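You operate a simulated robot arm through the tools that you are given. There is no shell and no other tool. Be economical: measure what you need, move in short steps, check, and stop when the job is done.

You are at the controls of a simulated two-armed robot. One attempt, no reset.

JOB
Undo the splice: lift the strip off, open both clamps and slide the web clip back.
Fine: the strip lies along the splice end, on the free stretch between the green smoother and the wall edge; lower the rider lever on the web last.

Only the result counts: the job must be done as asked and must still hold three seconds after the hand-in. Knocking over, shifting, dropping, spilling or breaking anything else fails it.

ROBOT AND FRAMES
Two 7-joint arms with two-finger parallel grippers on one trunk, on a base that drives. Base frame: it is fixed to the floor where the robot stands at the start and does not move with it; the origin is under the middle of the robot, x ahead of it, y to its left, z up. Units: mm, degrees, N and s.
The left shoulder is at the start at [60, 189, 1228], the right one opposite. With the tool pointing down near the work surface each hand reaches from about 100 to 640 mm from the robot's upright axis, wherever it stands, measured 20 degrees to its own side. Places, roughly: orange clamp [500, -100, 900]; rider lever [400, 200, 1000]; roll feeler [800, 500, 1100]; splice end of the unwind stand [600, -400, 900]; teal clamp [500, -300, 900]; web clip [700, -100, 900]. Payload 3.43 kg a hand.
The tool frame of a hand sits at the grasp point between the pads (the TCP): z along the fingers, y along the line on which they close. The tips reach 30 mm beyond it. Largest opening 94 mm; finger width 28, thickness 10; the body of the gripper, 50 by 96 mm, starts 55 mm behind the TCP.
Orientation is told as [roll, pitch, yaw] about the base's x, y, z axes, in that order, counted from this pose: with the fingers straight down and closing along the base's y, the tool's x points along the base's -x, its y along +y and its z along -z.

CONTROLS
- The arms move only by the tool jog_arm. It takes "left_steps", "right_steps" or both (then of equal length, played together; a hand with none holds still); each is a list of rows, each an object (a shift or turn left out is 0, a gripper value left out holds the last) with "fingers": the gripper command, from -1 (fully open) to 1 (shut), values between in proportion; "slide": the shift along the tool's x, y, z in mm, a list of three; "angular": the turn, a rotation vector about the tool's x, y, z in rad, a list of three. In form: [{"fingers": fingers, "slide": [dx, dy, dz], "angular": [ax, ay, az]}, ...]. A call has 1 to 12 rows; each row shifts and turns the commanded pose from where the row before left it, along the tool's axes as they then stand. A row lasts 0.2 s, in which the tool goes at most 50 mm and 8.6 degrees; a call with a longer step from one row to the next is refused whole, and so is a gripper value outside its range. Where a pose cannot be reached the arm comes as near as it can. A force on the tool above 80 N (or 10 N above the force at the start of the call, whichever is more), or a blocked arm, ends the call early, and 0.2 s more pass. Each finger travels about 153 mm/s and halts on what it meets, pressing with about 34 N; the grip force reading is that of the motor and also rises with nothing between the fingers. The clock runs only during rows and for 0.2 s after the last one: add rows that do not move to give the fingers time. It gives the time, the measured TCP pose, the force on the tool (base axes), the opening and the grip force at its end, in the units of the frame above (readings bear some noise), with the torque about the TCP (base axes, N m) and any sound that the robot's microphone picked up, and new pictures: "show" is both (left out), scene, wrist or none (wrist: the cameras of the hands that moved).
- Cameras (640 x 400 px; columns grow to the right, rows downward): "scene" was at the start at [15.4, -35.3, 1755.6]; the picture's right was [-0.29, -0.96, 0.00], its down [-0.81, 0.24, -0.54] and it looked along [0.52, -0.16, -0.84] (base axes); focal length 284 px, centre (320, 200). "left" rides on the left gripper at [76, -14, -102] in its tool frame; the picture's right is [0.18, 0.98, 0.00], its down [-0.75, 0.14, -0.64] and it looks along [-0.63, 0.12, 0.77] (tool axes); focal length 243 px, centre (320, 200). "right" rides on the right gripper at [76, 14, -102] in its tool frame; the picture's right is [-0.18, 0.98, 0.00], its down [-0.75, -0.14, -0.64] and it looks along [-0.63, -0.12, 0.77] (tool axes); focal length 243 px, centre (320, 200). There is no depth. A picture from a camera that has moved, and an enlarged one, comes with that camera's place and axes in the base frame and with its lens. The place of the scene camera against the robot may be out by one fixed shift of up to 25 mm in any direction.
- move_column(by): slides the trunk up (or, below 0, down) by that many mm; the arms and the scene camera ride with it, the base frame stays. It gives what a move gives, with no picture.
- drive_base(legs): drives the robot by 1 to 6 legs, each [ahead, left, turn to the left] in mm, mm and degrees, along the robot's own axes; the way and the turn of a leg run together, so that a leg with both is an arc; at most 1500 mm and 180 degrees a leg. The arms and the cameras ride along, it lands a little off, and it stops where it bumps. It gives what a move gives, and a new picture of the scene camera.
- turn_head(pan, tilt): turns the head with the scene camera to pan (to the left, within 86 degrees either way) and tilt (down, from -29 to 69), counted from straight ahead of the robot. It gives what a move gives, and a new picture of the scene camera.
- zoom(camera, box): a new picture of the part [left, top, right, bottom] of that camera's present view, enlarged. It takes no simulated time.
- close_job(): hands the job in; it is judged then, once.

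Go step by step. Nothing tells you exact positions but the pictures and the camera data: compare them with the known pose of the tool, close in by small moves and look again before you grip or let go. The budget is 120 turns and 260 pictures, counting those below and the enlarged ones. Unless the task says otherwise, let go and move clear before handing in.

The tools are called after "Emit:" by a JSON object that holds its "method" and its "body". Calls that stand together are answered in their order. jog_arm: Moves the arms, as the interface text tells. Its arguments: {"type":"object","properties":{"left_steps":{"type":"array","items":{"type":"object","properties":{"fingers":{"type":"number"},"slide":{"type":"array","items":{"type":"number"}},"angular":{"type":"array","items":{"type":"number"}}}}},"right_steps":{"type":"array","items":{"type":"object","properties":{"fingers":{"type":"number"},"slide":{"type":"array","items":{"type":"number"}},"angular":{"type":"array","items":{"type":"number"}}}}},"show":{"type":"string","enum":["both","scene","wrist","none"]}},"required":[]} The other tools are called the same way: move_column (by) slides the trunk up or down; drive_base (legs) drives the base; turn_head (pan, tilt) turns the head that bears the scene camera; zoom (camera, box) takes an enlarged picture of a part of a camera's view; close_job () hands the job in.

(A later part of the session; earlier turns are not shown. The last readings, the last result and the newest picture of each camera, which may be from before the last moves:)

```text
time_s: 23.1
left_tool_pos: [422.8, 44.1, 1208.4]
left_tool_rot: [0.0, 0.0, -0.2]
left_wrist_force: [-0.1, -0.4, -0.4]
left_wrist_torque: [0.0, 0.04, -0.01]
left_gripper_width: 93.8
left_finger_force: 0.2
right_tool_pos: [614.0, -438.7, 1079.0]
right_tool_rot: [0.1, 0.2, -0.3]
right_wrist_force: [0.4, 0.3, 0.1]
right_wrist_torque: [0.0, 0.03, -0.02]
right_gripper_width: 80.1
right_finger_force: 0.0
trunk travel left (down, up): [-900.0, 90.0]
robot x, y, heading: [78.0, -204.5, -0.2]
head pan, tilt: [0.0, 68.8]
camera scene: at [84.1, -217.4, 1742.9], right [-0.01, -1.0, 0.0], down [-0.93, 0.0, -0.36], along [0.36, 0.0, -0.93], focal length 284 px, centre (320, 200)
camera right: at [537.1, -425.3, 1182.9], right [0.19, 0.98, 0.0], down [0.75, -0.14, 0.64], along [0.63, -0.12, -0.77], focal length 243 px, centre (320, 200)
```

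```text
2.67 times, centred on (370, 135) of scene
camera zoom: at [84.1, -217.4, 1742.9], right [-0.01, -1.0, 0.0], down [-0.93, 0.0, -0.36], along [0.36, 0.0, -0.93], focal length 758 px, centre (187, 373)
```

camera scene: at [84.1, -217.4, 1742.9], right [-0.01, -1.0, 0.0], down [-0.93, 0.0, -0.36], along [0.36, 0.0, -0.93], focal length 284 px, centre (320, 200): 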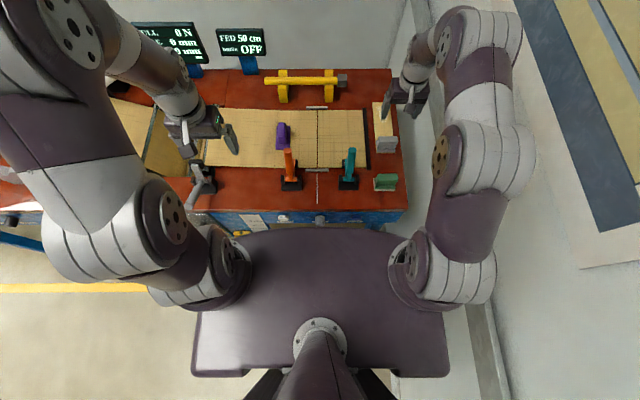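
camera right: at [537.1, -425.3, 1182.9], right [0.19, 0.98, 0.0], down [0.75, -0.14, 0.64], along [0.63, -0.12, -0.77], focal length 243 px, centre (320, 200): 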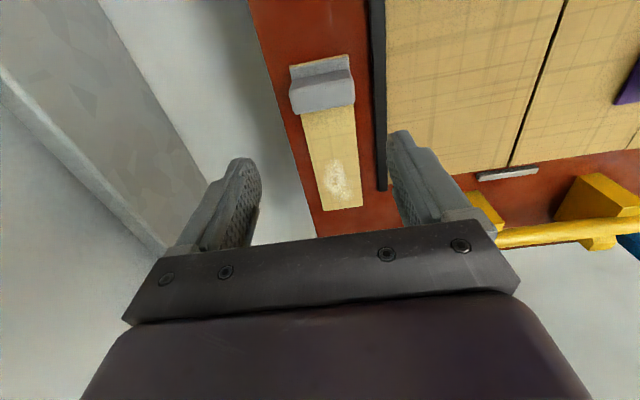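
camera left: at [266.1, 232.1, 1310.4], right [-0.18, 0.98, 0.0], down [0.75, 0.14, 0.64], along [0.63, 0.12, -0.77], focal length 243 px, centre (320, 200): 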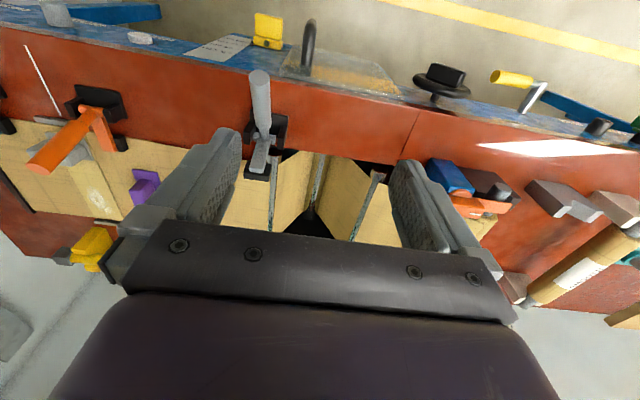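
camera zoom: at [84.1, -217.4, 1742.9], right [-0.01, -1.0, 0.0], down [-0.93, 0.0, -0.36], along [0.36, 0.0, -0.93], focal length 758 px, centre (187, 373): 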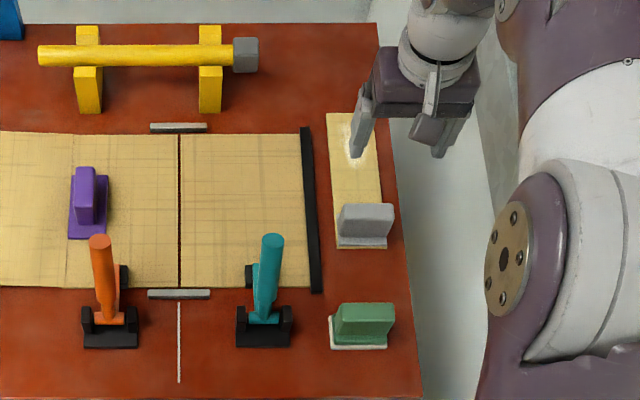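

The strip now lies along the splice end. Next I bring the right hand behind the orange clamp to triangulate its handle and pivot.

Emit:
{"method": "jog_arm", "body": {"right_steps": [{"fingers": -1, "slide": [0, 0, -40]}, {"slide": [20, 40, -40]}, {"slide": [20, 40, 0]}, {"slide": [20, 40, 0]}, {"slide": [20, 40, 0]}, {"slide": [20, 40, 0]}, {"slide": [20, 40, 0]}, {"slide": [20, 40, 0]}, {"slide": [20, 40, 0]}, {"slide": [20, 5, 0]}, {}]}}

Emit:
{"method": "zoom", "body": {"camera": "right", "box": [160, 0, 480, 200]}}

```text
refused: row 2 steps farther than a row can; nothing moved
```

```text
2.00 times, centred on (320, 100) of right
camera zoom: at [537.1, -425.3, 1182.9], right [0.19, 0.98, 0.0], down [0.75, -0.14, 0.64], along [0.63, -0.12, -0.77], focal length 485 px, centre (320, 400)
```

zoom: 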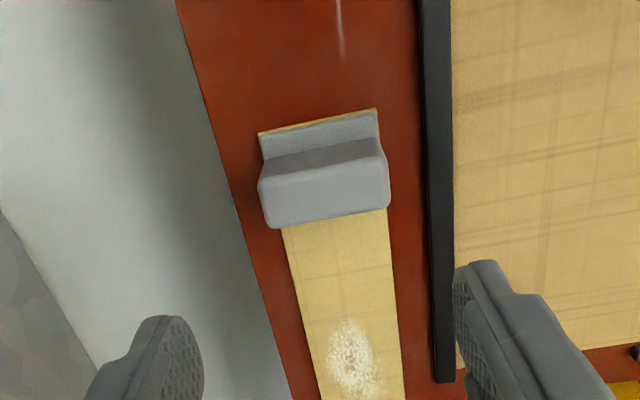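

The strip's placement is confirmed between the bench edge and the bar. I redo the move with smaller steps.

Emit:
{"method": "jog_arm", "body": {"right_steps": [{"fingers": -1, "slide": [0, 0, -40]}, {"slide": [0, 0, -40]}, {"slide": [20, 40, 0]}, {"slide": [20, 40, 0]}, {"slide": [20, 40, 0]}, {"slide": [20, 40, 0]}, {"slide": [20, 40, 0]}, {"slide": [20, 40, 0]}, {"slide": [20, 40, 0]}, {"slide": [20, 40, 0]}, {"slide": [20, 5, 0]}, {}]}}

Emit:
{"method": "zoom", "body": {"camera": "right", "box": [160, 0, 480, 200]}}

```text
time_s: 25.6
left_tool_pos: [422.5, 42.8, 1208.4]
left_tool_rot: [0.0, 0.1, -0.3]
left_wrist_force: [-0.5, 0.5, -0.1]
left_wrist_torque: [-0.02, 0.01, -0.01]
left_gripper_width: 94.1
left_finger_force: 0.1
right_tool_pos: [434.2, -110.6, 1158.1]
right_tool_rot: [0.0, 0.0, -0.3]
right_wrist_force: [-0.3, 0.7, 0.1]
right_wrist_torque: [-0.02, -0.01, 0.02]
right_gripper_width: 94.1
right_finger_force: 0.1
trunk travel left (down, up): [-900.0, 90.0]
robot x, y, heading: [80.3, -204.4, -0.2]
head pan, tilt: [0.0, 68.8]
camera scene: at [83.7, -217.9, 1742.9], right [-0.01, -1.0, 0.0], down [-0.93, 0.0, -0.36], along [0.36, 0.0, -0.93], focal length 284 px, centre (320, 200)
camera right: at [357.1, -97.2, 1261.1], right [0.19, 0.98, 0.0], down [0.75, -0.15, 0.64], along [0.63, -0.12, -0.77], focal length 243 px, centre (320, 200)
```

scene: 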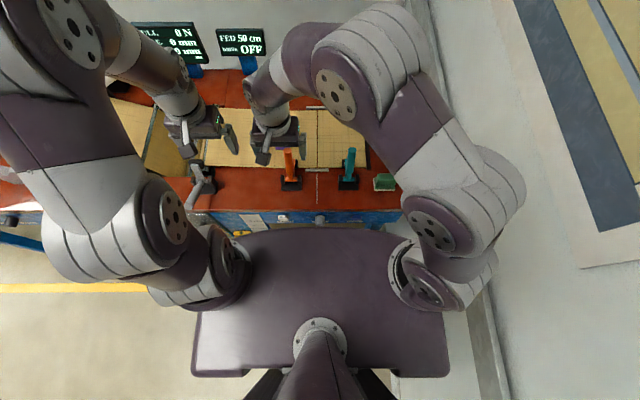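
right: 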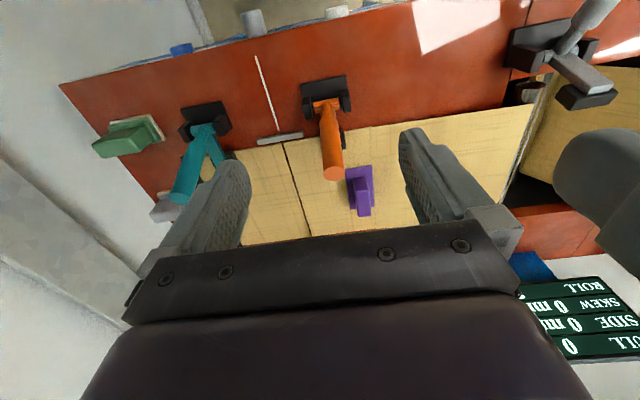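

```text
2.00 times, centred on (320, 100) of right
camera zoom: at [357.1, -97.2, 1261.1], right [0.19, 0.98, 0.0], down [0.75, -0.15, 0.64], along [0.63, -0.12, -0.77], focal length 485 px, centre (320, 400)
```

zoom: 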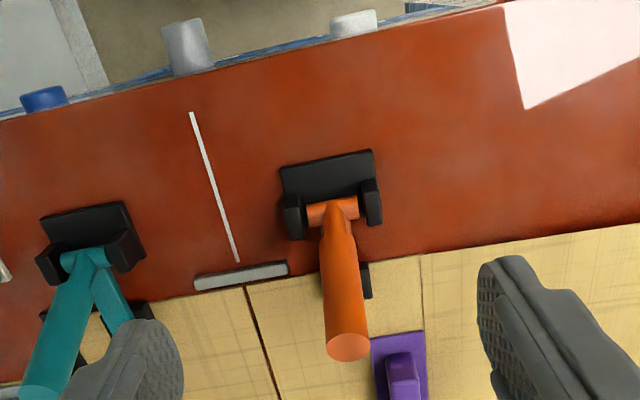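

The orange pivot is at about (477, −110, 900), with the handle 130 long leaning 15° forward (top at 511, 1025). I back the base off 90 mm for elbow room, then align the right hand with the handle.

Emit:
{"method": "drive_base", "body": {"legs": [[-90, 0, 0]]}}

```text
time_s: 26.8
left_tool_pos: [333.5, 42.8, 1207.8]
left_tool_rot: [0.0, 0.1, -0.2]
left_wrist_force: [0.8, 0.6, 0.3]
left_wrist_torque: [0.04, 0.02, -0.01]
left_gripper_width: 94.1
left_finger_force: 0.1
right_tool_pos: [347.5, -110.2, 1157.2]
right_tool_rot: [0.0, 0.0, -0.2]
right_wrist_force: [0.4, -0.8, -0.3]
right_wrist_torque: [-0.01, 0.0, 0.01]
right_gripper_width: 94.2
right_finger_force: 0.1
trunk travel left (down, up): [-900.0, 90.0]
robot x, y, heading: [-12.6, -202.1, -0.1]
head pan, tilt: [0.0, 68.8]
camera scene: at [-3.2, -217.0, 1742.8], right [0.0, -1.0, 0.0], down [-0.93, 0.0, -0.36], along [0.36, 0.0, -0.93], focal length 284 px, centre (320, 200)
```

scene: 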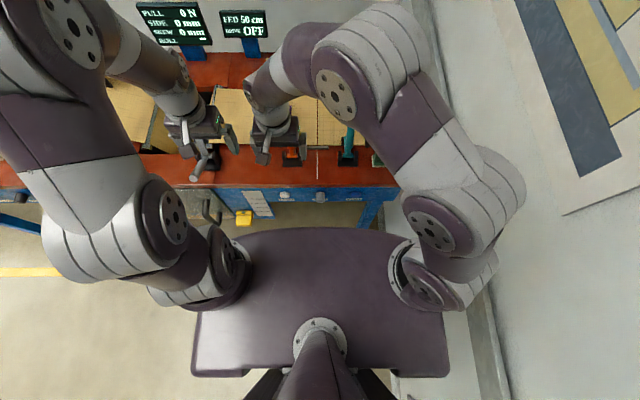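

Emit:
{"method": "jog_arm", "body": {"right_steps": [{"slide": [-39, 0, 3]}, {"slide": [-39, 0, 3]}, {"slide": [-39, 0, 3]}, {"slide": [-39, 0, 3]}, {"slide": [-39, 0, 3]}, {"angular": [0, 0.131, 0]}, {"angular": [0, 0.131, 0]}, {"slide": [0, 0, 35]}, {}]}}

Emit:
{"method": "zoom", "body": {"camera": "scene", "box": [220, 70, 420, 230]}}

```text
time_s: 28.8
left_tool_pos: [330.6, 42.6, 1207.6]
left_tool_rot: [0.1, -0.1, -0.3]
left_wrist_force: [-0.5, -0.4, 0.6]
left_wrist_torque: [-0.02, 0.03, 0.0]
left_gripper_width: 94.0
left_finger_force: 0.1
right_tool_pos: [428.2, -162.0, 1057.3]
right_tool_rot: [0.0, 15.1, -0.3]
right_wrist_force: [0.0, -0.1, 0.4]
right_wrist_torque: [-0.01, 0.01, -0.01]
right_gripper_width: 93.8
right_finger_force: 0.1
right hand out of reach, approached as far as the arm can: row 4, 5, 6, 7
trunk travel left (down, up): [-900.0, 90.0]
robot x, y, heading: [-8.3, -201.3, 0.1]
head pan, tilt: [0.0, 68.8]
camera scene: at [-7.5, -217.1, 1742.9], right [0.0, -1.0, 0.0], down [-0.93, 0.0, -0.36], along [0.36, 0.0, -0.93], focal length 284 px, centre (320, 200)
camera right: at [379.9, -147.8, 1176.8], right [0.18, 0.98, -0.05], down [0.89, -0.14, 0.42], along [0.41, -0.12, -0.9], focal length 243 px, centre (320, 200)
```

scene: 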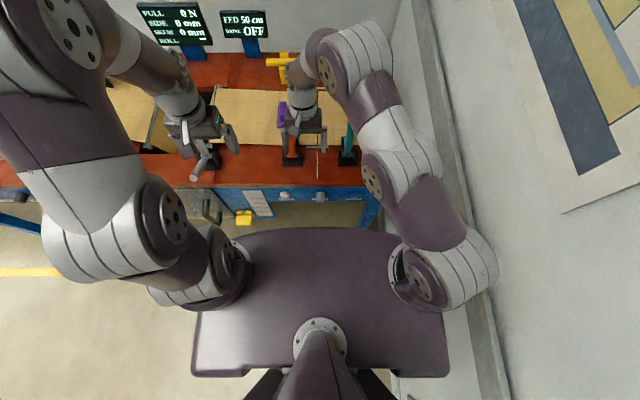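
right: 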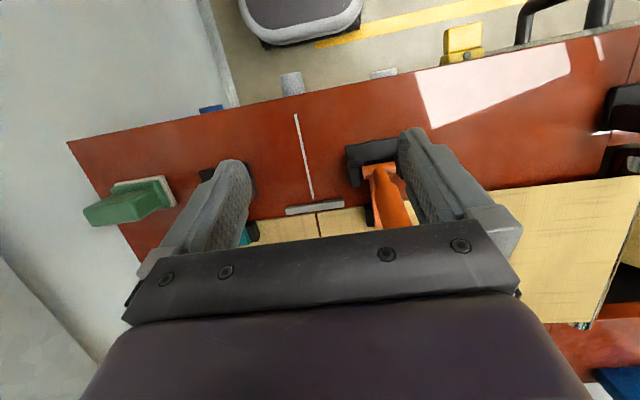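

```text
2.50 times, centred on (320, 150) of scene
camera zoom: at [-7.5, -217.1, 1742.9], right [0.0, -1.0, 0.0], down [-0.93, 0.0, -0.36], along [0.36, 0.0, -0.93], focal length 711 px, centre (320, 325)
```

zoom: 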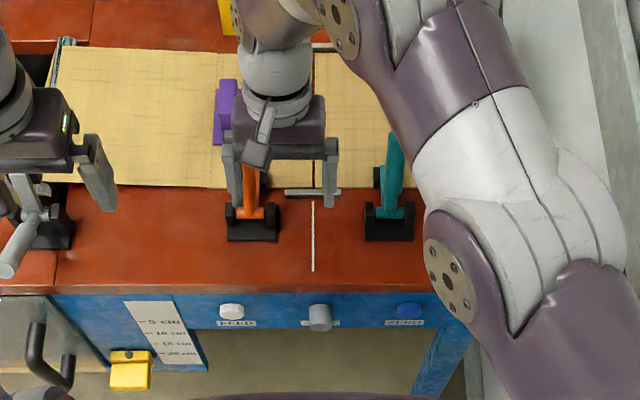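

The hand could not reach across the body from here; nothing was touched. I straighten and raise it, then drive left 200 so the orange clamp sits on the right arm's own side.

Emit:
{"method": "jog_arm", "body": {"right_steps": [{"slide": [0, 0, -40]}, {"slide": [0, 0, -40]}, {"angular": [0, -0.131, 0]}, {"angular": [0, -0.131, 0]}, {"slide": [40, 0, -20]}, {}], "show": "none"}}

Emit:
{"method": "drive_base", "body": {"legs": [[0, 200, 0]]}}

```text
time_s: 30.2
left_tool_pos: [332.9, 43.3, 1208.2]
left_tool_rot: [0.0, -0.1, -0.2]
left_wrist_force: [-0.4, 0.4, -0.1]
left_wrist_torque: [-0.01, 0.01, -0.03]
left_gripper_width: 93.9
left_finger_force: 0.0
right_tool_pos: [386.2, -174.5, 1137.2]
right_tool_rot: [0.0, 0.0, -0.3]
right_wrist_force: [0.0, 0.6, 0.3]
right_wrist_torque: [-0.01, 0.0, -0.05]
right_gripper_width: 94.0
right_finger_force: 0.1
right hand out of reach, approached as far as the arm can: row 1, 2
trunk travel left (down, up): [-900.0, 90.0]
robot x, y, heading: [-11.1, -201.8, -0.3]
head pan, tilt: [0.0, 68.8]
```

```text
time_s: 31.8
left_tool_pos: [333.9, 241.1, 1208.4]
left_tool_rot: [0.1, 0.1, -0.6]
left_wrist_force: [0.4, -0.4, 1.0]
left_wrist_torque: [0.05, 0.0, 0.0]
left_gripper_width: 94.1
left_finger_force: 0.1
right_tool_pos: [385.8, 22.1, 1137.9]
right_tool_rot: [0.0, 0.0, -0.5]
right_wrist_force: [0.3, 0.2, 0.3]
right_wrist_torque: [-0.01, -0.03, 0.0]
right_gripper_width: 94.0
right_finger_force: 0.1
trunk travel left (down, up): [-900.0, 90.0]
robot x, y, heading: [-8.8, 1.6, -0.5]
head pan, tilt: [0.0, 68.8]
camera scene: at [-5.7, -19.7, 1742.9], right [-0.01, -1.0, 0.0], down [-0.93, 0.01, -0.36], along [0.36, 0.0, -0.93], focal length 284 px, centre (320, 200)
```

scene: 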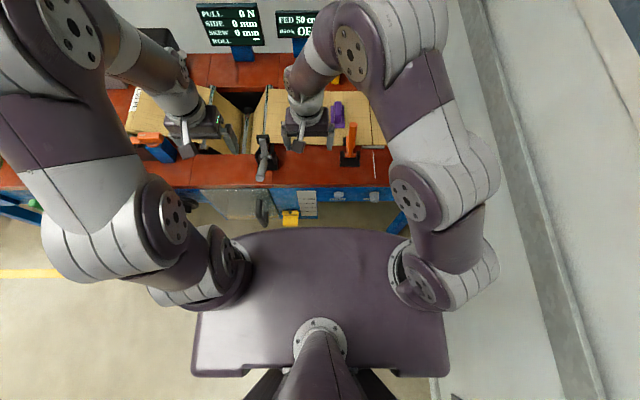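

Emit:
{"method": "jog_arm", "body": {"right_steps": [{"slide": [-29, -33, 0]}, {"slide": [-29, -33, 0]}, {"slide": [-29, -33, 0]}, {"slide": [-29, -33, 0]}, {"slide": [0, 0, 30]}, {}]}}

Emit:
{"method": "zoom", "body": {"camera": "right", "box": [160, 0, 480, 240]}}

```text
time_s: 33.2
left_tool_pos: [332.8, 243.6, 1208.1]
left_tool_rot: [0.0, -0.1, -0.4]
left_wrist_force: [0.6, 0.4, 0.3]
left_wrist_torque: [-0.03, -0.02, 0.0]
left_gripper_width: 93.9
left_finger_force: 0.0
right_tool_pos: [502.8, -107.7, 1107.0]
right_tool_rot: [0.0, -0.2, -0.6]
right_wrist_force: [-0.5, 0.6, 0.3]
right_wrist_torque: [0.0, -0.02, 0.0]
right_gripper_width: 93.9
right_finger_force: 0.1
trunk travel left (down, up): [-900.0, 90.0]
robot x, y, heading: [-7.7, -0.6, -0.5]
head pan, tilt: [0.0, 68.8]
camera scene: at [-6.0, -15.2, 1742.9], right [-0.01, -1.0, 0.0], down [-0.93, 0.01, -0.36], along [0.36, 0.0, -0.93], focal length 284 px, centre (320, 200)
camera right: at [423.9, -94.7, 1209.6], right [0.19, 0.98, 0.0], down [0.75, -0.15, 0.64], along [0.63, -0.12, -0.77], focal length 243 px, centre (320, 200)
```

scene: 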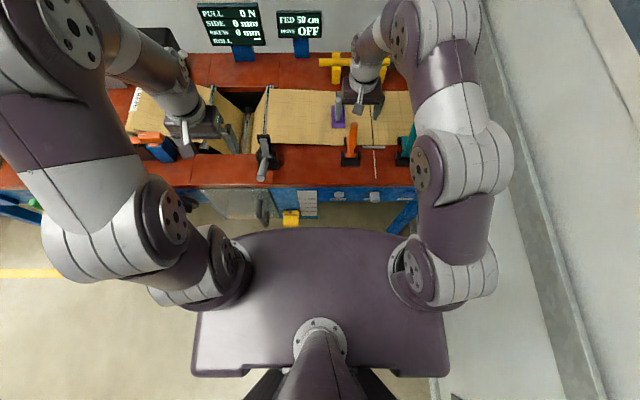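
right: 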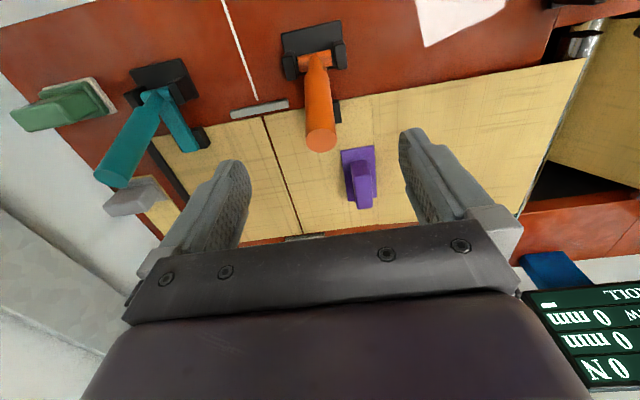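

```text
1.67 times, centred on (320, 120) of right
camera zoom: at [423.9, -94.7, 1209.6], right [0.19, 0.98, 0.0], down [0.75, -0.15, 0.64], along [0.63, -0.12, -0.77], focal length 404 px, centre (320, 333)
```

zoom: 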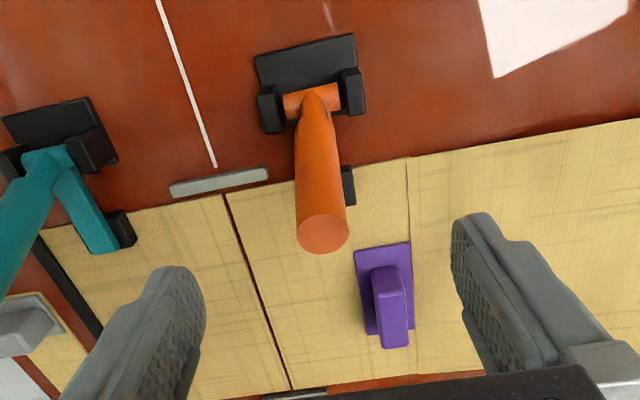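

The handle top again comes out at (513, −111, 1025). I descend over it to TCP z 997.

Emit:
{"method": "jog_arm", "body": {"right_steps": [{"fingers": -0.5, "slide": [0, -3, 30]}, {"slide": [0, 0, 30]}, {"slide": [0, 0, 30]}, {"slide": [0, 0, 20]}, {}]}}

```text
time_s: 34.4
left_tool_pos: [333.8, 243.0, 1208.4]
left_tool_rot: [0.0, 0.0, -0.5]
left_wrist_force: [0.9, 0.4, 0.6]
left_wrist_torque: [0.0, -0.02, -0.01]
left_gripper_width: 94.0
left_finger_force: 0.0
right_tool_pos: [499.5, -113.3, 997.3]
right_tool_rot: [0.0, -0.1, -0.4]
right_wrist_force: [0.0, -0.1, 0.8]
right_wrist_torque: [0.01, -0.03, 0.02]
right_gripper_width: 70.6
right_finger_force: 0.0
trunk travel left (down, up): [-900.0, 90.0]
robot x, y, heading: [-8.0, -0.5, -0.6]
head pan, tilt: [0.0, 68.8]
camera scene: at [-5.8, -16.2, 1742.9], right [-0.01, -1.0, 0.0], down [-0.93, 0.01, -0.36], along [0.36, 0.0, -0.93], focal length 284 px, centre (320, 200)
camera right: at [423.3, -99.4, 1099.4], right [0.19, 0.98, 0.0], down [0.75, -0.15, 0.64], along [0.63, -0.12, -0.77], focal length 243 px, centre (320, 200)
```

scene: 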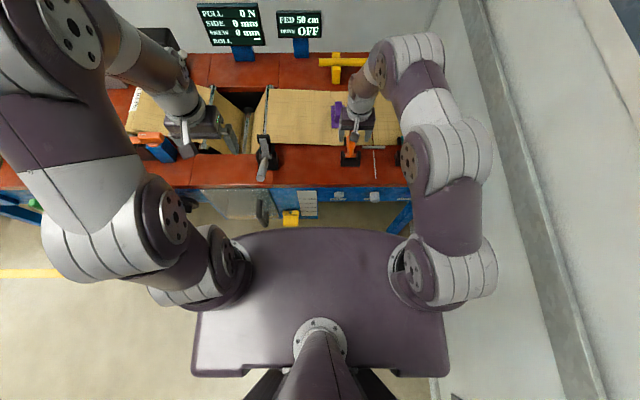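
right: 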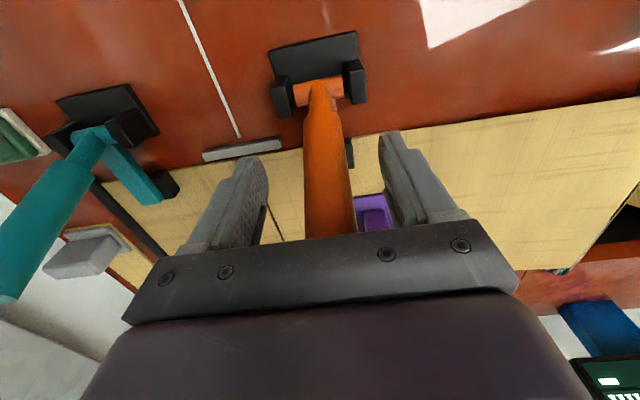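

The handle stands between the fingers. I close on it.

Emit:
{"method": "jog_arm", "body": {"right_steps": [{"fingers": 0}, {"fingers": 0.6}, {"fingers": 1}, {"fingers": 1}, {}], "show": "wrist"}}

```text
time_s: 35.6
left_tool_pos: [333.6, 246.1, 1207.9]
left_tool_rot: [-0.2, 0.0, -0.4]
left_wrist_force: [-0.3, 0.0, -0.7]
left_wrist_torque: [-0.04, 0.0, -0.01]
left_gripper_width: 94.1
left_finger_force: 0.1
right_tool_pos: [501.3, -109.3, 996.7]
right_tool_rot: [-0.3, 0.1, -0.4]
right_wrist_force: [-1.4, 22.9, -7.0]
right_wrist_torque: [-0.75, -0.11, 0.35]
right_gripper_width: 28.6
right_finger_force: 45.1
trunk travel left (down, up): [-900.0, 90.0]
robot x, y, heading: [-4.7, -0.0, -0.6]
head pan, tilt: [0.0, 68.8]
camera right: at [423.8, -95.4, 1099.5], right [0.19, 0.98, 0.0], down [0.75, -0.14, 0.64], along [0.63, -0.13, -0.77], focal length 243 px, centre (320, 200)
```

right: 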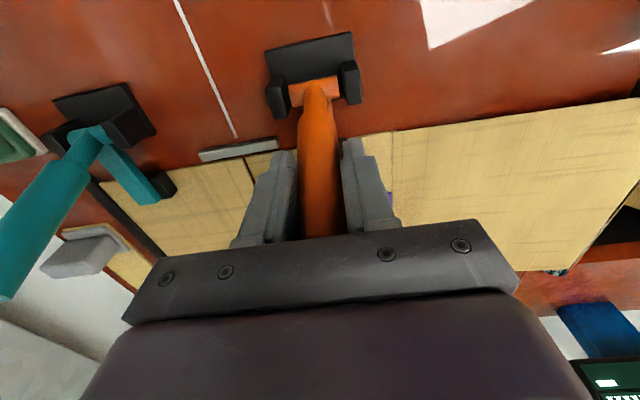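

The grip is on with a small side load, so I ease 4 mm in y. Then I swing the handle back along its arc by about 22°.

Emit:
{"method": "jog_arm", "body": {"right_steps": [{"slide": [0, 4, 0]}, {"slide": [12.9, 0, -2.4], "angular": [0, -0.131, 0]}, {"slide": [12.9, 0, -2.4], "angular": [0, -0.131, 0]}, {"slide": [12.9, 0, -2.4], "angular": [0, -0.131, 0]}, {}], "show": "wrist"}}

```text
time_s: 36.8
left_tool_pos: [336.0, 240.9, 1208.7]
left_tool_rot: [0.1, 0.0, -0.4]
left_wrist_force: [0.6, -0.6, -0.3]
left_wrist_torque: [-0.01, -0.01, 0.03]
left_gripper_width: 94.1
left_finger_force: 0.0
right_tool_pos: [464.9, -108.8, 1001.4]
right_tool_rot: [0.2, -22.9, -0.7]
right_wrist_force: [9.9, -11.7, 8.8]
right_wrist_torque: [0.32, -0.92, -0.01]
right_gripper_width: 28.4
right_finger_force: 44.6
trunk travel left (down, up): [-900.0, 90.0]
robot x, y, heading: [-8.5, -2.0, -0.6]
head pan, tilt: [0.0, 68.8]
camera right: at [354.1, -95.3, 1067.0], right [0.18, 0.98, 0.08], down [0.44, -0.15, 0.88], along [0.88, -0.12, -0.46], focal length 243 px, centre (320, 200)
```

right: 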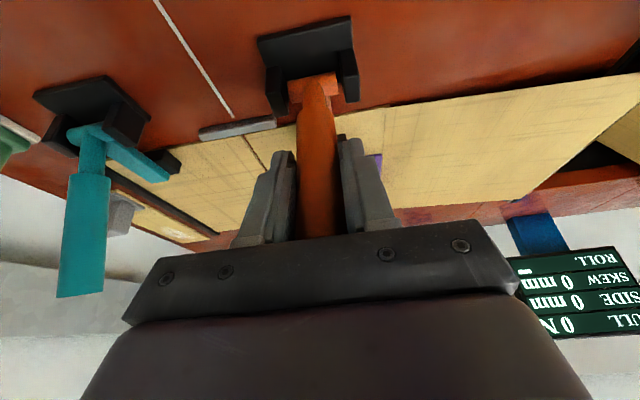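

The handle follows with low resistance. I continue another 30°.

Emit:
{"method": "jog_arm", "body": {"right_steps": [{"slide": [12.9, -2, -2.4], "angular": [0, -0.131, 0]}, {"slide": [12.9, 0, -2.4], "angular": [0, -0.131, 0]}, {"slide": [12.9, 0, -2.4], "angular": [0, -0.131, 0]}, {"slide": [12.9, 0, -2.4], "angular": [0, -0.131, 0]}, {}]}}

Emit:
{"method": "zoom", "body": {"camera": "scene", "box": [240, 60, 440, 220]}}

```text
time_s: 38.0
left_tool_pos: [335.1, 251.3, 1205.5]
left_tool_rot: [-0.4, 0.0, -0.5]
left_wrist_force: [-0.5, -0.1, 0.3]
left_wrist_torque: [-0.01, 0.02, 0.0]
left_gripper_width: 94.2
left_finger_force: 0.1
right_tool_pos: [428.5, -109.8, 987.3]
right_tool_rot: [-5.1, -42.5, 1.8]
right_wrist_force: [9.8, 58.2, 5.8]
right_wrist_torque: [2.61, -1.17, 1.56]
right_gripper_width: 31.0
right_finger_force: 45.1
right hand out of reach, approached as far as the arm can: row 1, 2
trunk travel left (down, up): [-900.0, 90.0]
robot x, y, heading: [-10.9, -3.5, -0.4]
head pan, tilt: [0.0, 68.8]
camera scene: at [-3.9, -2.2, 1742.7], right [-0.01, -1.0, 0.01], down [-0.93, 0.0, -0.36], along [0.36, -0.01, -0.93], focal length 284 px, centre (320, 200)
camera right: at [301.2, -92.3, 1010.7], right [0.16, 0.98, 0.06], down [0.12, -0.08, 0.99], along [0.98, -0.15, -0.13], focal length 243 px, centre (320, 200)
```

scene: 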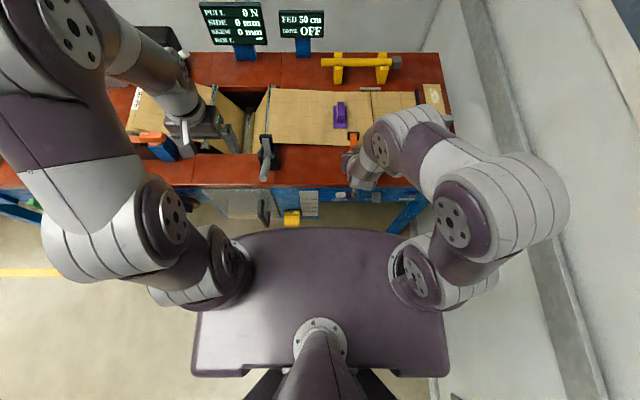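
right: 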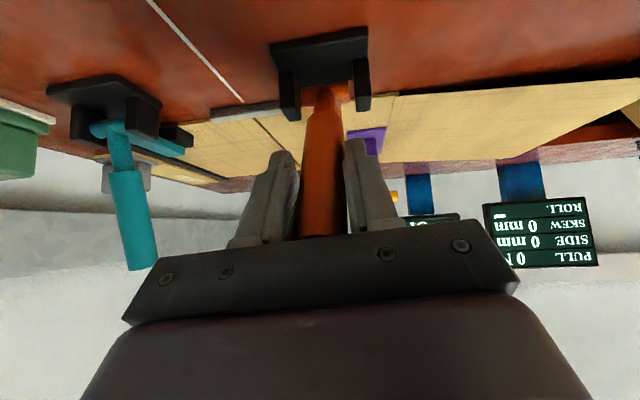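

```text
2.50 times, centred on (340, 140) of scene
camera zoom: at [-3.9, -2.2, 1742.7], right [-0.01, -1.0, 0.01], down [-0.93, 0.0, -0.36], along [0.36, -0.01, -0.93], focal length 711 px, centre (270, 350)
```

zoom: 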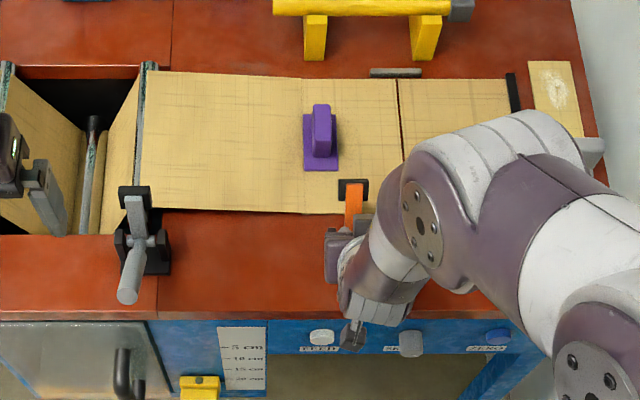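

The handle is now about 30° back and the foot has lifted, but a 58 N side load has built up. I release the handle and back the hand off along its axis.

Emit:
{"method": "jog_arm", "body": {"right_steps": [{"fingers": 0.2}, {"fingers": -0.3}, {}, {}], "show": "wrist"}}

```text
time_s: 39.0
left_tool_pos: [334.1, 242.1, 1208.4]
left_tool_rot: [0.0, 0.0, -0.6]
left_wrist_force: [-0.1, -0.8, 0.3]
left_wrist_torque: [-0.01, 0.01, -0.02]
left_gripper_width: 93.8
left_finger_force: 0.2
right_tool_pos: [424.6, -122.0, 985.6]
right_tool_rot: [-4.5, -42.2, 1.0]
right_wrist_force: [-0.3, 0.6, -0.7]
right_wrist_torque: [0.02, 0.0, 0.0]
right_gripper_width: 60.8
right_finger_force: 0.2
trunk travel left (down, up): [-900.0, 90.0]
robot x, y, heading: [-5.3, -3.1, -0.6]
head pan, tilt: [0.0, 68.8]
camera right: at [298.1, -102.6, 1009.4], right [0.17, 0.98, 0.07], down [0.12, -0.09, 0.99], along [0.98, -0.16, -0.14], focal length 243 px, centre (320, 200)
```

right: 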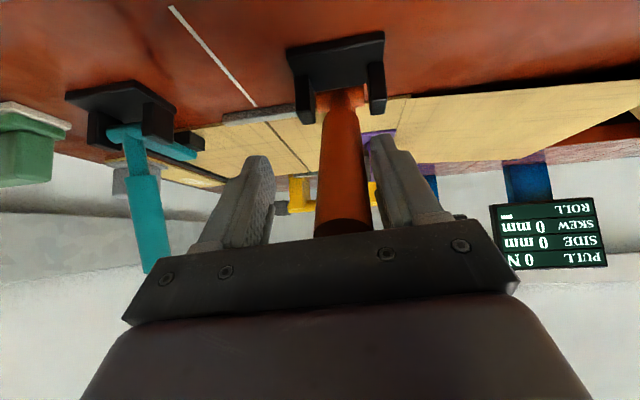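

Emit:
{"method": "jog_arm", "body": {"right_steps": [{"fingers": -1, "slide": [0, 0, -30]}, {"slide": [0, 0, -40]}, {"slide": [-30, 0, -30], "angular": [0, 0.13, 0]}, {"slide": [-30, 0, -20], "angular": [0, 0.13, 0]}, {"angular": [0, 0.13, 0]}, {"angular": [0, 0.13, 0]}, {"angular": [0, 0.13, 0]}, {"slide": [0, 0, -30]}, {}]}}

Emit:
{"method": "zoom", "body": {"camera": "scene", "box": [240, 60, 440, 220]}}

```text
time_s: 41.0
left_tool_pos: [334.2, 243.2, 1208.3]
left_tool_rot: [0.0, 0.0, -0.5]
left_wrist_force: [0.9, 0.5, -0.1]
left_wrist_torque: [0.01, -0.01, -0.04]
left_gripper_width: 94.1
left_finger_force: 0.0
right_tool_pos: [389.6, -114.7, 1142.8]
right_tool_rot: [-4.4, -8.2, -1.5]
right_wrist_force: [0.1, -0.4, -0.1]
right_wrist_torque: [-0.01, 0.01, 0.0]
right_gripper_width: 94.0
right_finger_force: 0.1
right hand out of reach, approached as far as the arm can: row 7
trunk travel left (down, up): [-900.0, 90.0]
robot x, y, heading: [-8.1, -0.8, -0.6]
head pan, tilt: [0.0, 68.8]
camera scene: at [-4.6, -16.3, 1742.9], right [-0.01, -1.0, 0.0], down [-0.93, 0.01, -0.36], along [0.36, 0.0, -0.93], focal length 284 px, centre (320, 200)
camera right: at [299.2, -91.4, 1232.6], right [0.22, 0.97, -0.05], down [0.65, -0.11, 0.75], along [0.73, -0.2, -0.66], focal length 243 px, centre (320, 200)
```

scene: 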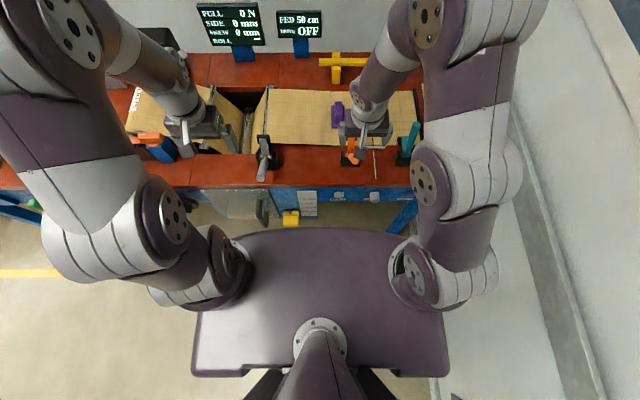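
right: 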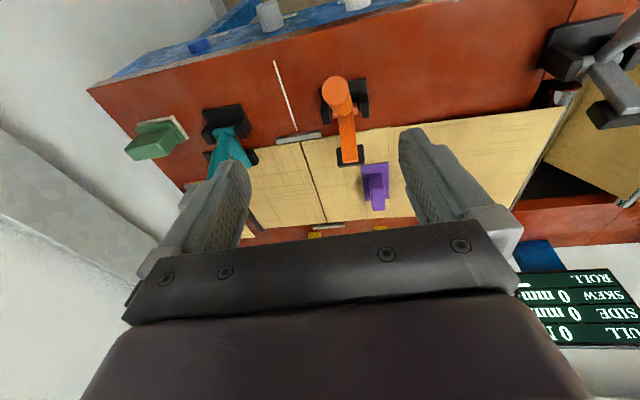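

```text
2.50 times, centred on (340, 140) of scene
camera zoom: at [-4.6, -16.3, 1742.9], right [-0.01, -1.0, 0.0], down [-0.93, 0.01, -0.36], along [0.36, 0.0, -0.93], focal length 711 px, centre (270, 350)
```

zoom: 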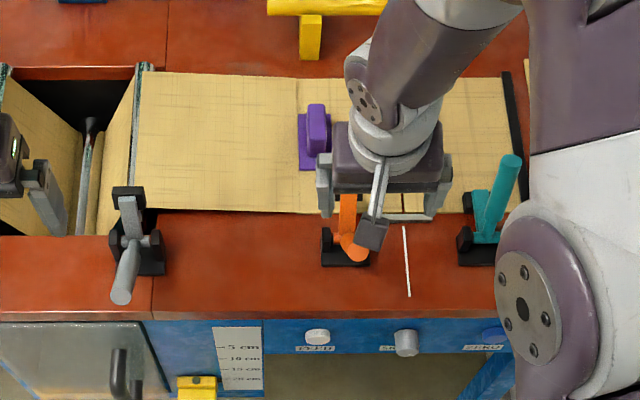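

Emit:
{"method": "zoom", "body": {"camera": "right", "box": [260, 20, 460, 180]}}

Emit:
{"method": "zoom", "body": {"camera": "right", "box": [480, 0, 640, 130]}}

```text
2.50 times, centred on (360, 100) of right
camera zoom: at [299.2, -91.4, 1232.6], right [0.22, 0.97, -0.05], down [0.65, -0.11, 0.75], along [0.73, -0.2, -0.66], focal length 606 px, centre (220, 450)
```

zoom: 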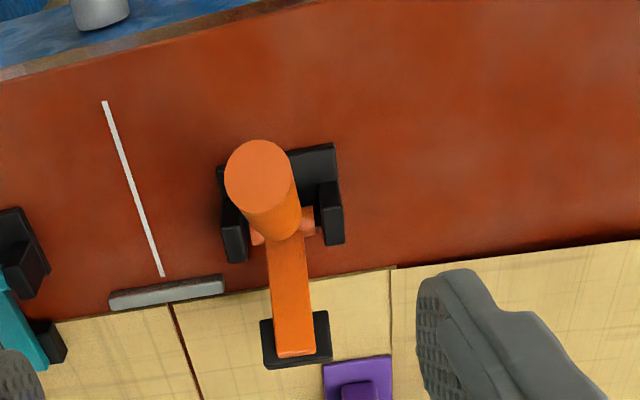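

```text
3.08 times, centred on (560, 65) of right
camera zoom: at [299.2, -91.4, 1232.6], right [0.22, 0.97, -0.05], down [0.65, -0.11, 0.75], along [0.73, -0.2, -0.66], focal length 746 px, centre (-418, 615)
```

zoom: 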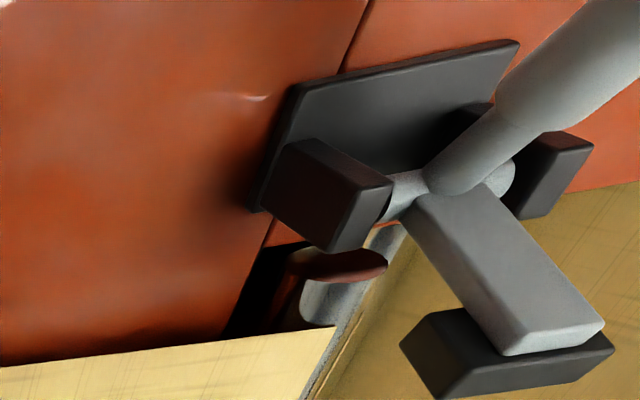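

The orange handle is now about 37° back, while the raised rider sits about 55° back. I push the orange handle the rest of the way with closed fingers from its front side, starting at x 470.

Emit:
{"method": "jog_arm", "body": {"right_steps": [{"fingers": 1, "angular": [-0.07, 0.13, 0.026]}, {"slide": [-40, 2, 0]}, {"slide": [-40, 2, 0]}, {"slide": [0, 0, 30]}, {"slide": [0, 0, 30]}, {}]}}

```text
time_s: 42.4
left_tool_pos: [333.6, 242.1, 1208.8]
left_tool_rot: [-0.1, 0.0, -0.5]
left_wrist_force: [-1.0, -0.8, 0.2]
left_wrist_torque: [-0.02, -0.02, 0.01]
left_gripper_width: 94.1
left_finger_force: 0.0
right_tool_pos: [472.3, -113.6, 1082.5]
right_tool_rot: [-0.2, -1.1, -3.4]
right_wrist_force: [-0.4, 0.4, 0.4]
right_wrist_torque: [0.02, -0.01, -0.01]
right_gripper_width: 0.0
right_finger_force: 33.5
trunk travel left (down, up): [-900.0, 90.0]
robot x, y, heading: [-8.8, -0.9, -0.7]
head pan, tilt: [0.0, 68.8]
camera scene: at [-5.3, -16.3, 1742.9], right [-0.01, -1.0, 0.0], down [-0.93, 0.01, -0.36], along [0.36, 0.0, -0.93], focal length 284 px, centre (320, 200)
camera right: at [393.8, -95.3, 1184.0], right [0.24, 0.97, 0.0], down [0.73, -0.18, 0.66], along [0.64, -0.16, -0.75], focal length 243 px, centre (320, 200)
```

scene: 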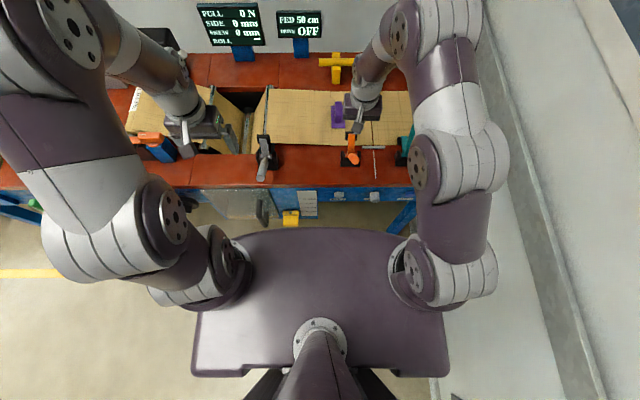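
right: 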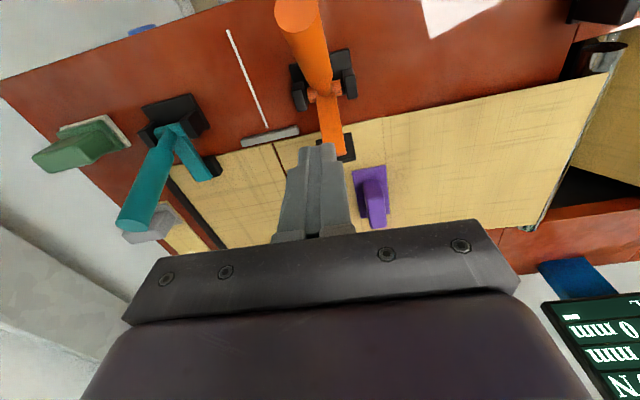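

Emit:
{"method": "jog_arm", "body": {"right_steps": [{"slide": [0, 3, 27], "angular": [0, 0, -0.05]}, {"slide": [0, 0, 27]}, {"slide": [0, 0, 27]}, {"slide": [15, 0, 0]}, {"slide": [12, 0, 0]}, {"slide": [12, 0, 0]}, {}], "show": "wrist"}}

```text
time_s: 44.0
left_tool_pos: [335.2, 242.9, 1208.5]
left_tool_rot: [0.0, -0.1, -0.5]
left_wrist_force: [1.5, -0.1, -0.3]
left_wrist_torque: [-0.02, 0.03, 0.0]
left_gripper_width: 94.1
left_finger_force: 0.1
right_tool_pos: [433.5, -112.2, 1003.3]
right_tool_rot: [-0.2, -1.0, -0.4]
right_wrist_force: [-1.0, -0.6, 2.9]
right_wrist_torque: [-0.01, 0.02, -0.03]
right_gripper_width: 0.0
right_finger_force: 33.3
trunk travel left (down, up): [-900.0, 90.0]
robot x, y, heading: [-10.5, -2.9, -0.6]
head pan, tilt: [0.0, 68.8]
camera right: at [354.4, -97.2, 1104.5], right [0.19, 0.98, 0.0], down [0.74, -0.14, 0.66], along [0.64, -0.13, -0.76], focal length 243 px, centre (320, 200)
```

right: 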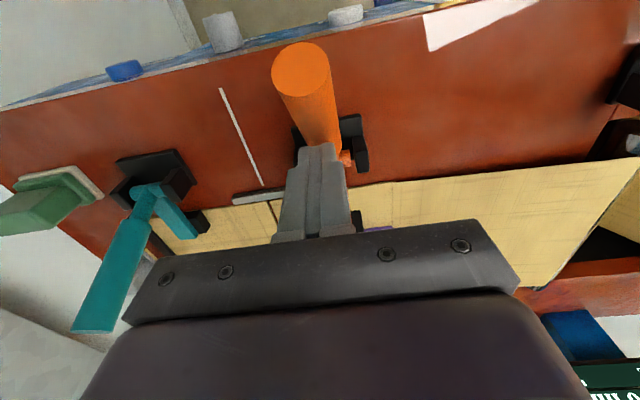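

Emit:
{"method": "jog_arm", "body": {"right_steps": [{"slide": [10, 0, 0]}, {"slide": [10, 0, 0]}, {"slide": [6, 0, 0]}, {}], "show": "wrist"}}

```text
time_s: 45.0
left_tool_pos: [334.2, 242.6, 1208.5]
left_tool_rot: [0.0, 0.0, -0.5]
left_wrist_force: [-0.3, -0.1, 0.1]
left_wrist_torque: [0.01, -0.01, 0.01]
left_gripper_width: 93.9
left_finger_force: 0.0
right_tool_pos: [408.5, -110.9, 1001.3]
right_tool_rot: [-0.2, -1.0, -0.5]
right_wrist_force: [-0.4, -0.9, -0.3]
right_wrist_torque: [-0.02, 0.0, -0.02]
right_gripper_width: 0.0
right_finger_force: 33.0
trunk travel left (down, up): [-900.0, 90.0]
robot x, y, heading: [-10.7, -1.6, -0.5]
head pan, tilt: [0.0, 68.8]
camera right: at [328.2, -96.9, 1103.6], right [0.19, 0.98, 0.0], down [0.74, -0.14, 0.66], along [0.64, -0.13, -0.75], focal length 243 px, centre (320, 200)
```

right: 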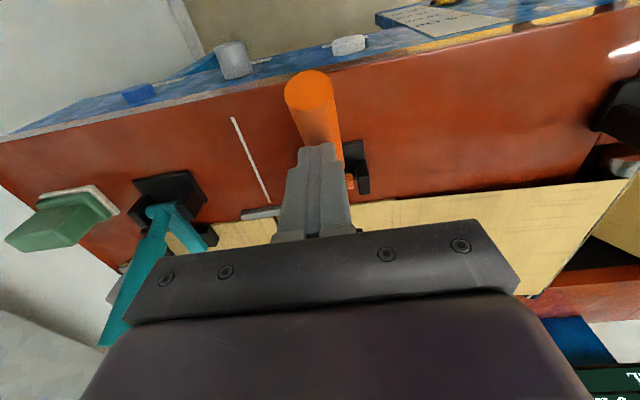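

The handle has swung to about 58° back, matching the rider's open angle. I check that it's at its stop with one more small push.

Emit:
{"method": "jog_arm", "body": {"right_steps": [{"slide": [6, 0, 3]}, {"slide": [6, 0, 3]}, {}], "show": "wrist"}}

```text
time_s: 45.8
left_tool_pos: [336.0, 241.3, 1210.0]
left_tool_rot: [0.0, 0.0, -0.5]
left_wrist_force: [-0.4, 0.2, 0.8]
left_wrist_torque: [0.03, 0.0, -0.03]
left_gripper_width: 94.0
left_finger_force: 0.0
right_tool_pos: [404.0, -112.3, 999.3]
right_tool_rot: [0.1, -2.0, -0.6]
right_wrist_force: [34.6, -17.5, 59.8]
right_wrist_torque: [-0.73, -0.3, -0.39]
right_gripper_width: 0.1
right_finger_force: 32.9
trunk travel left (down, up): [-900.0, 90.0]
robot x, y, heading: [-9.2, 3.1, -0.6]
head pan, tilt: [0.0, 68.8]
camera right: at [323.3, -97.6, 1100.1], right [0.19, 0.98, 0.01], down [0.73, -0.15, 0.67], along [0.66, -0.12, -0.74], focal length 243 px, centre (320, 200)
```

right: 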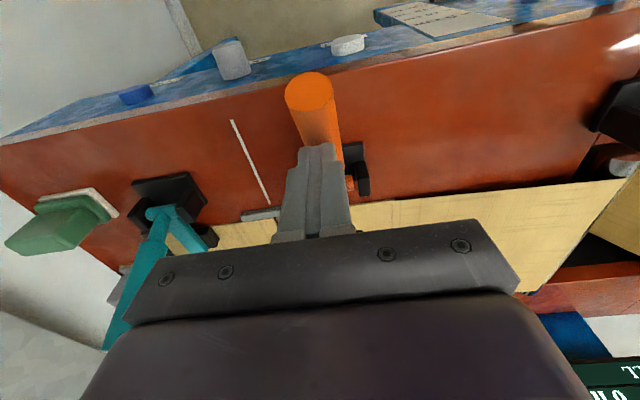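

The orange clamp is firmly at its open stop. I withdraw upward and drive right 120 mm to do the teal clamp (pivot about (477, −306, 900)) the same way.

Emit:
{"method": "jog_arm", "body": {"right_steps": [{"slide": [-15, 0, -10]}, {"slide": [-15, 0, -40]}, {"slide": [0, 0, -45]}, {"slide": [0, 0, -45]}, {}], "show": "none"}}

Emit:
{"method": "drive_base", "body": {"legs": [[0, -130, 0]]}}

```text
time_s: 47.0
left_tool_pos: [335.2, 241.8, 1207.6]
left_tool_rot: [0.0, -0.1, -0.5]
left_wrist_force: [0.6, -1.1, -0.2]
left_wrist_torque: [-0.02, 0.02, -0.01]
left_gripper_width: 93.9
left_finger_force: 0.1
right_tool_pos: [425.9, -112.2, 1136.2]
right_tool_rot: [-0.2, -0.9, -0.5]
right_wrist_force: [1.2, -0.1, 0.0]
right_wrist_torque: [0.0, 0.01, 0.01]
right_gripper_width: 0.0
right_finger_force: 33.2
trunk travel left (down, up): [-900.0, 90.0]
robot x, y, heading: [-6.5, -5.0, -0.7]
head pan, tilt: [0.0, 68.8]
```

```text
time_s: 48.2
left_tool_pos: [332.6, 112.6, 1208.0]
left_tool_rot: [-0.1, 0.1, -0.5]
left_wrist_force: [0.3, 0.3, -0.4]
left_wrist_torque: [0.03, 0.0, -0.01]
left_gripper_width: 94.1
left_finger_force: 0.1
right_tool_pos: [424.6, -242.4, 1137.1]
right_tool_rot: [-0.3, -1.0, -0.6]
right_wrist_force: [-0.4, -0.3, 0.6]
right_wrist_torque: [-0.05, -0.02, -0.01]
right_gripper_width: 0.1
right_finger_force: 33.3
trunk travel left (down, up): [-900.0, 90.0]
robot x, y, heading: [-11.0, -128.9, -0.6]
head pan, tilt: [0.0, 68.8]
camera scene: at [-6.4, -145.0, 1742.9], right [-0.01, -1.0, 0.0], down [-0.93, 0.01, -0.36], along [0.36, 0.0, -0.93], focal length 284 px, centre (320, 200)
```

scene: 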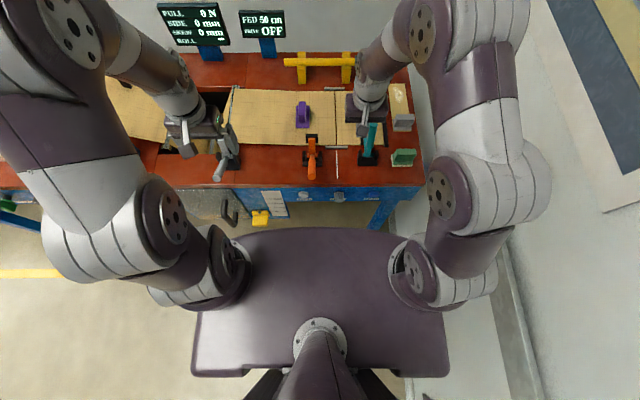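

Emit:
{"method": "jog_arm", "body": {"right_steps": [{"slide": [-31, -16, 0]}, {"slide": [-31, -16, 0]}, {"slide": [-31, -16, 0]}, {"slide": [-31, -15, 0]}, {}]}}

Emit:
{"method": "zoom", "body": {"camera": "right", "box": [160, 0, 480, 240]}}

```text
time_s: 49.5
left_tool_pos: [332.1, 110.7, 1208.9]
left_tool_rot: [0.0, 0.0, -0.5]
left_wrist_force: [0.0, -0.1, 0.7]
left_wrist_torque: [0.0, 0.04, 0.0]
left_gripper_width: 94.2
left_finger_force: 0.1
right_tool_pos: [547.7, -306.0, 1137.9]
right_tool_rot: [-0.3, -1.1, -0.6]
right_wrist_force: [0.2, -0.7, 0.5]
right_wrist_torque: [-0.01, -0.02, 0.0]
right_gripper_width: 0.1
right_finger_force: 33.0
trunk travel left (down, up): [-900.0, 90.0]
robot x, y, heading: [-10.8, -132.9, -0.5]
head pan, tilt: [0.0, 68.8]
camera scene: at [-7.2, -146.9, 1742.9], right [-0.01, -1.0, 0.0], down [-0.93, 0.01, -0.36], along [0.36, 0.0, -0.93], focal length 284 px, centre (320, 200)
camera right: at [469.9, -292.7, 1240.3], right [0.19, 0.98, 0.0], down [0.74, -0.15, 0.66], along [0.64, -0.13, -0.75], focal length 243 px, centre (320, 200)
```

scene: 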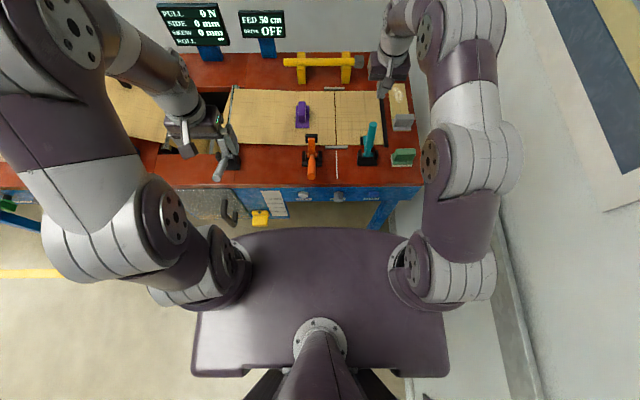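
right: 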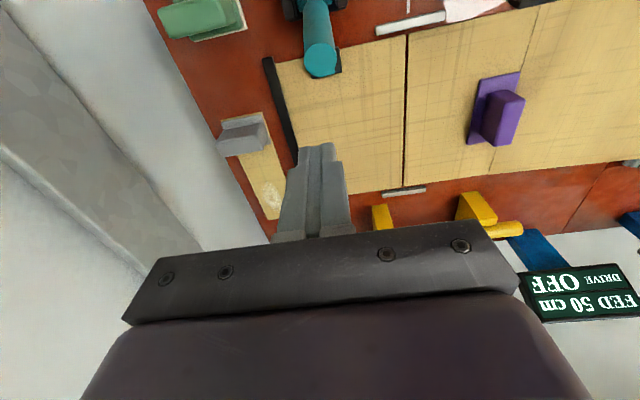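

```text
1.67 times, centred on (320, 120) of right
camera zoom: at [469.9, -292.7, 1240.3], right [0.19, 0.98, 0.0], down [0.74, -0.15, 0.66], along [0.64, -0.13, -0.75], focal length 404 px, centre (320, 333)
```

zoom: 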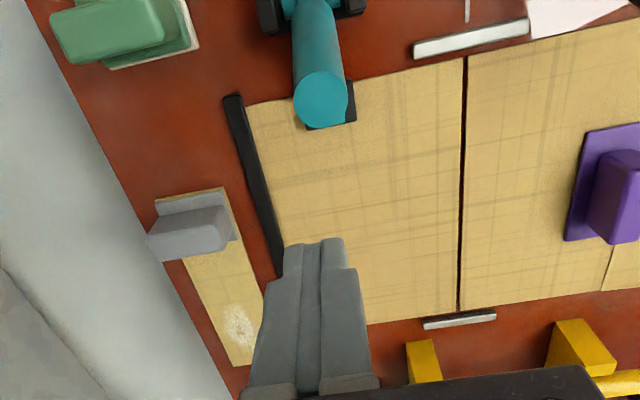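

The teal handle top is at about (510, −301, 1025). I descend in front of it and push back in small steps.

Emit:
{"method": "jog_arm", "body": {"right_steps": [{"slide": [0, 3, 35]}, {"slide": [0, 0, 35]}, {"slide": [0, 0, 35]}, {"slide": [0, 0, 33]}, {"slide": [10, 0, 0]}, {"slide": [10, 0, 0]}, {"slide": [10, 0, 0]}, {"slide": [10, 0, 0]}, {}], "show": "wrist"}}

```text
time_s: 51.5
left_tool_pos: [334.2, 112.3, 1207.9]
left_tool_rot: [0.0, 0.0, -0.6]
left_wrist_force: [0.1, -0.6, 0.4]
left_wrist_torque: [-0.01, -0.04, 0.01]
left_gripper_width: 93.8
left_finger_force: 0.2
right_tool_pos: [510.9, -304.7, 998.2]
right_tool_rot: [-0.2, -0.9, -0.6]
right_wrist_force: [-0.4, -0.5, -0.6]
right_wrist_torque: [-0.04, 0.01, 0.0]
right_gripper_width: 0.0
right_finger_force: 33.0
trunk travel left (down, up): [-900.0, 90.0]
robot x, y, heading: [-16.1, -130.6, -0.4]
head pan, tilt: [0.0, 68.8]
camera right: at [430.8, -290.1, 1101.0], right [0.19, 0.98, 0.0], down [0.74, -0.15, 0.66], along [0.64, -0.13, -0.76], focal length 243 px, centre (320, 200)
```

right: 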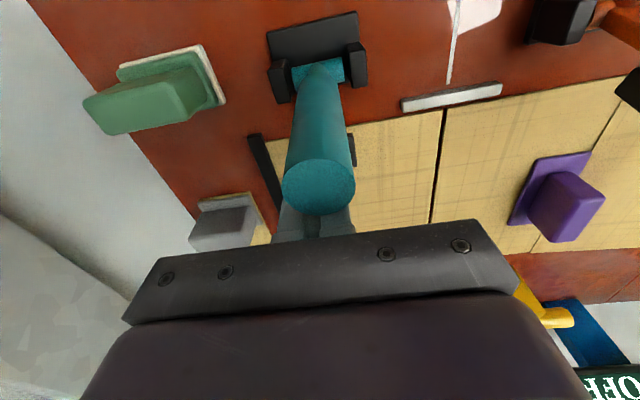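

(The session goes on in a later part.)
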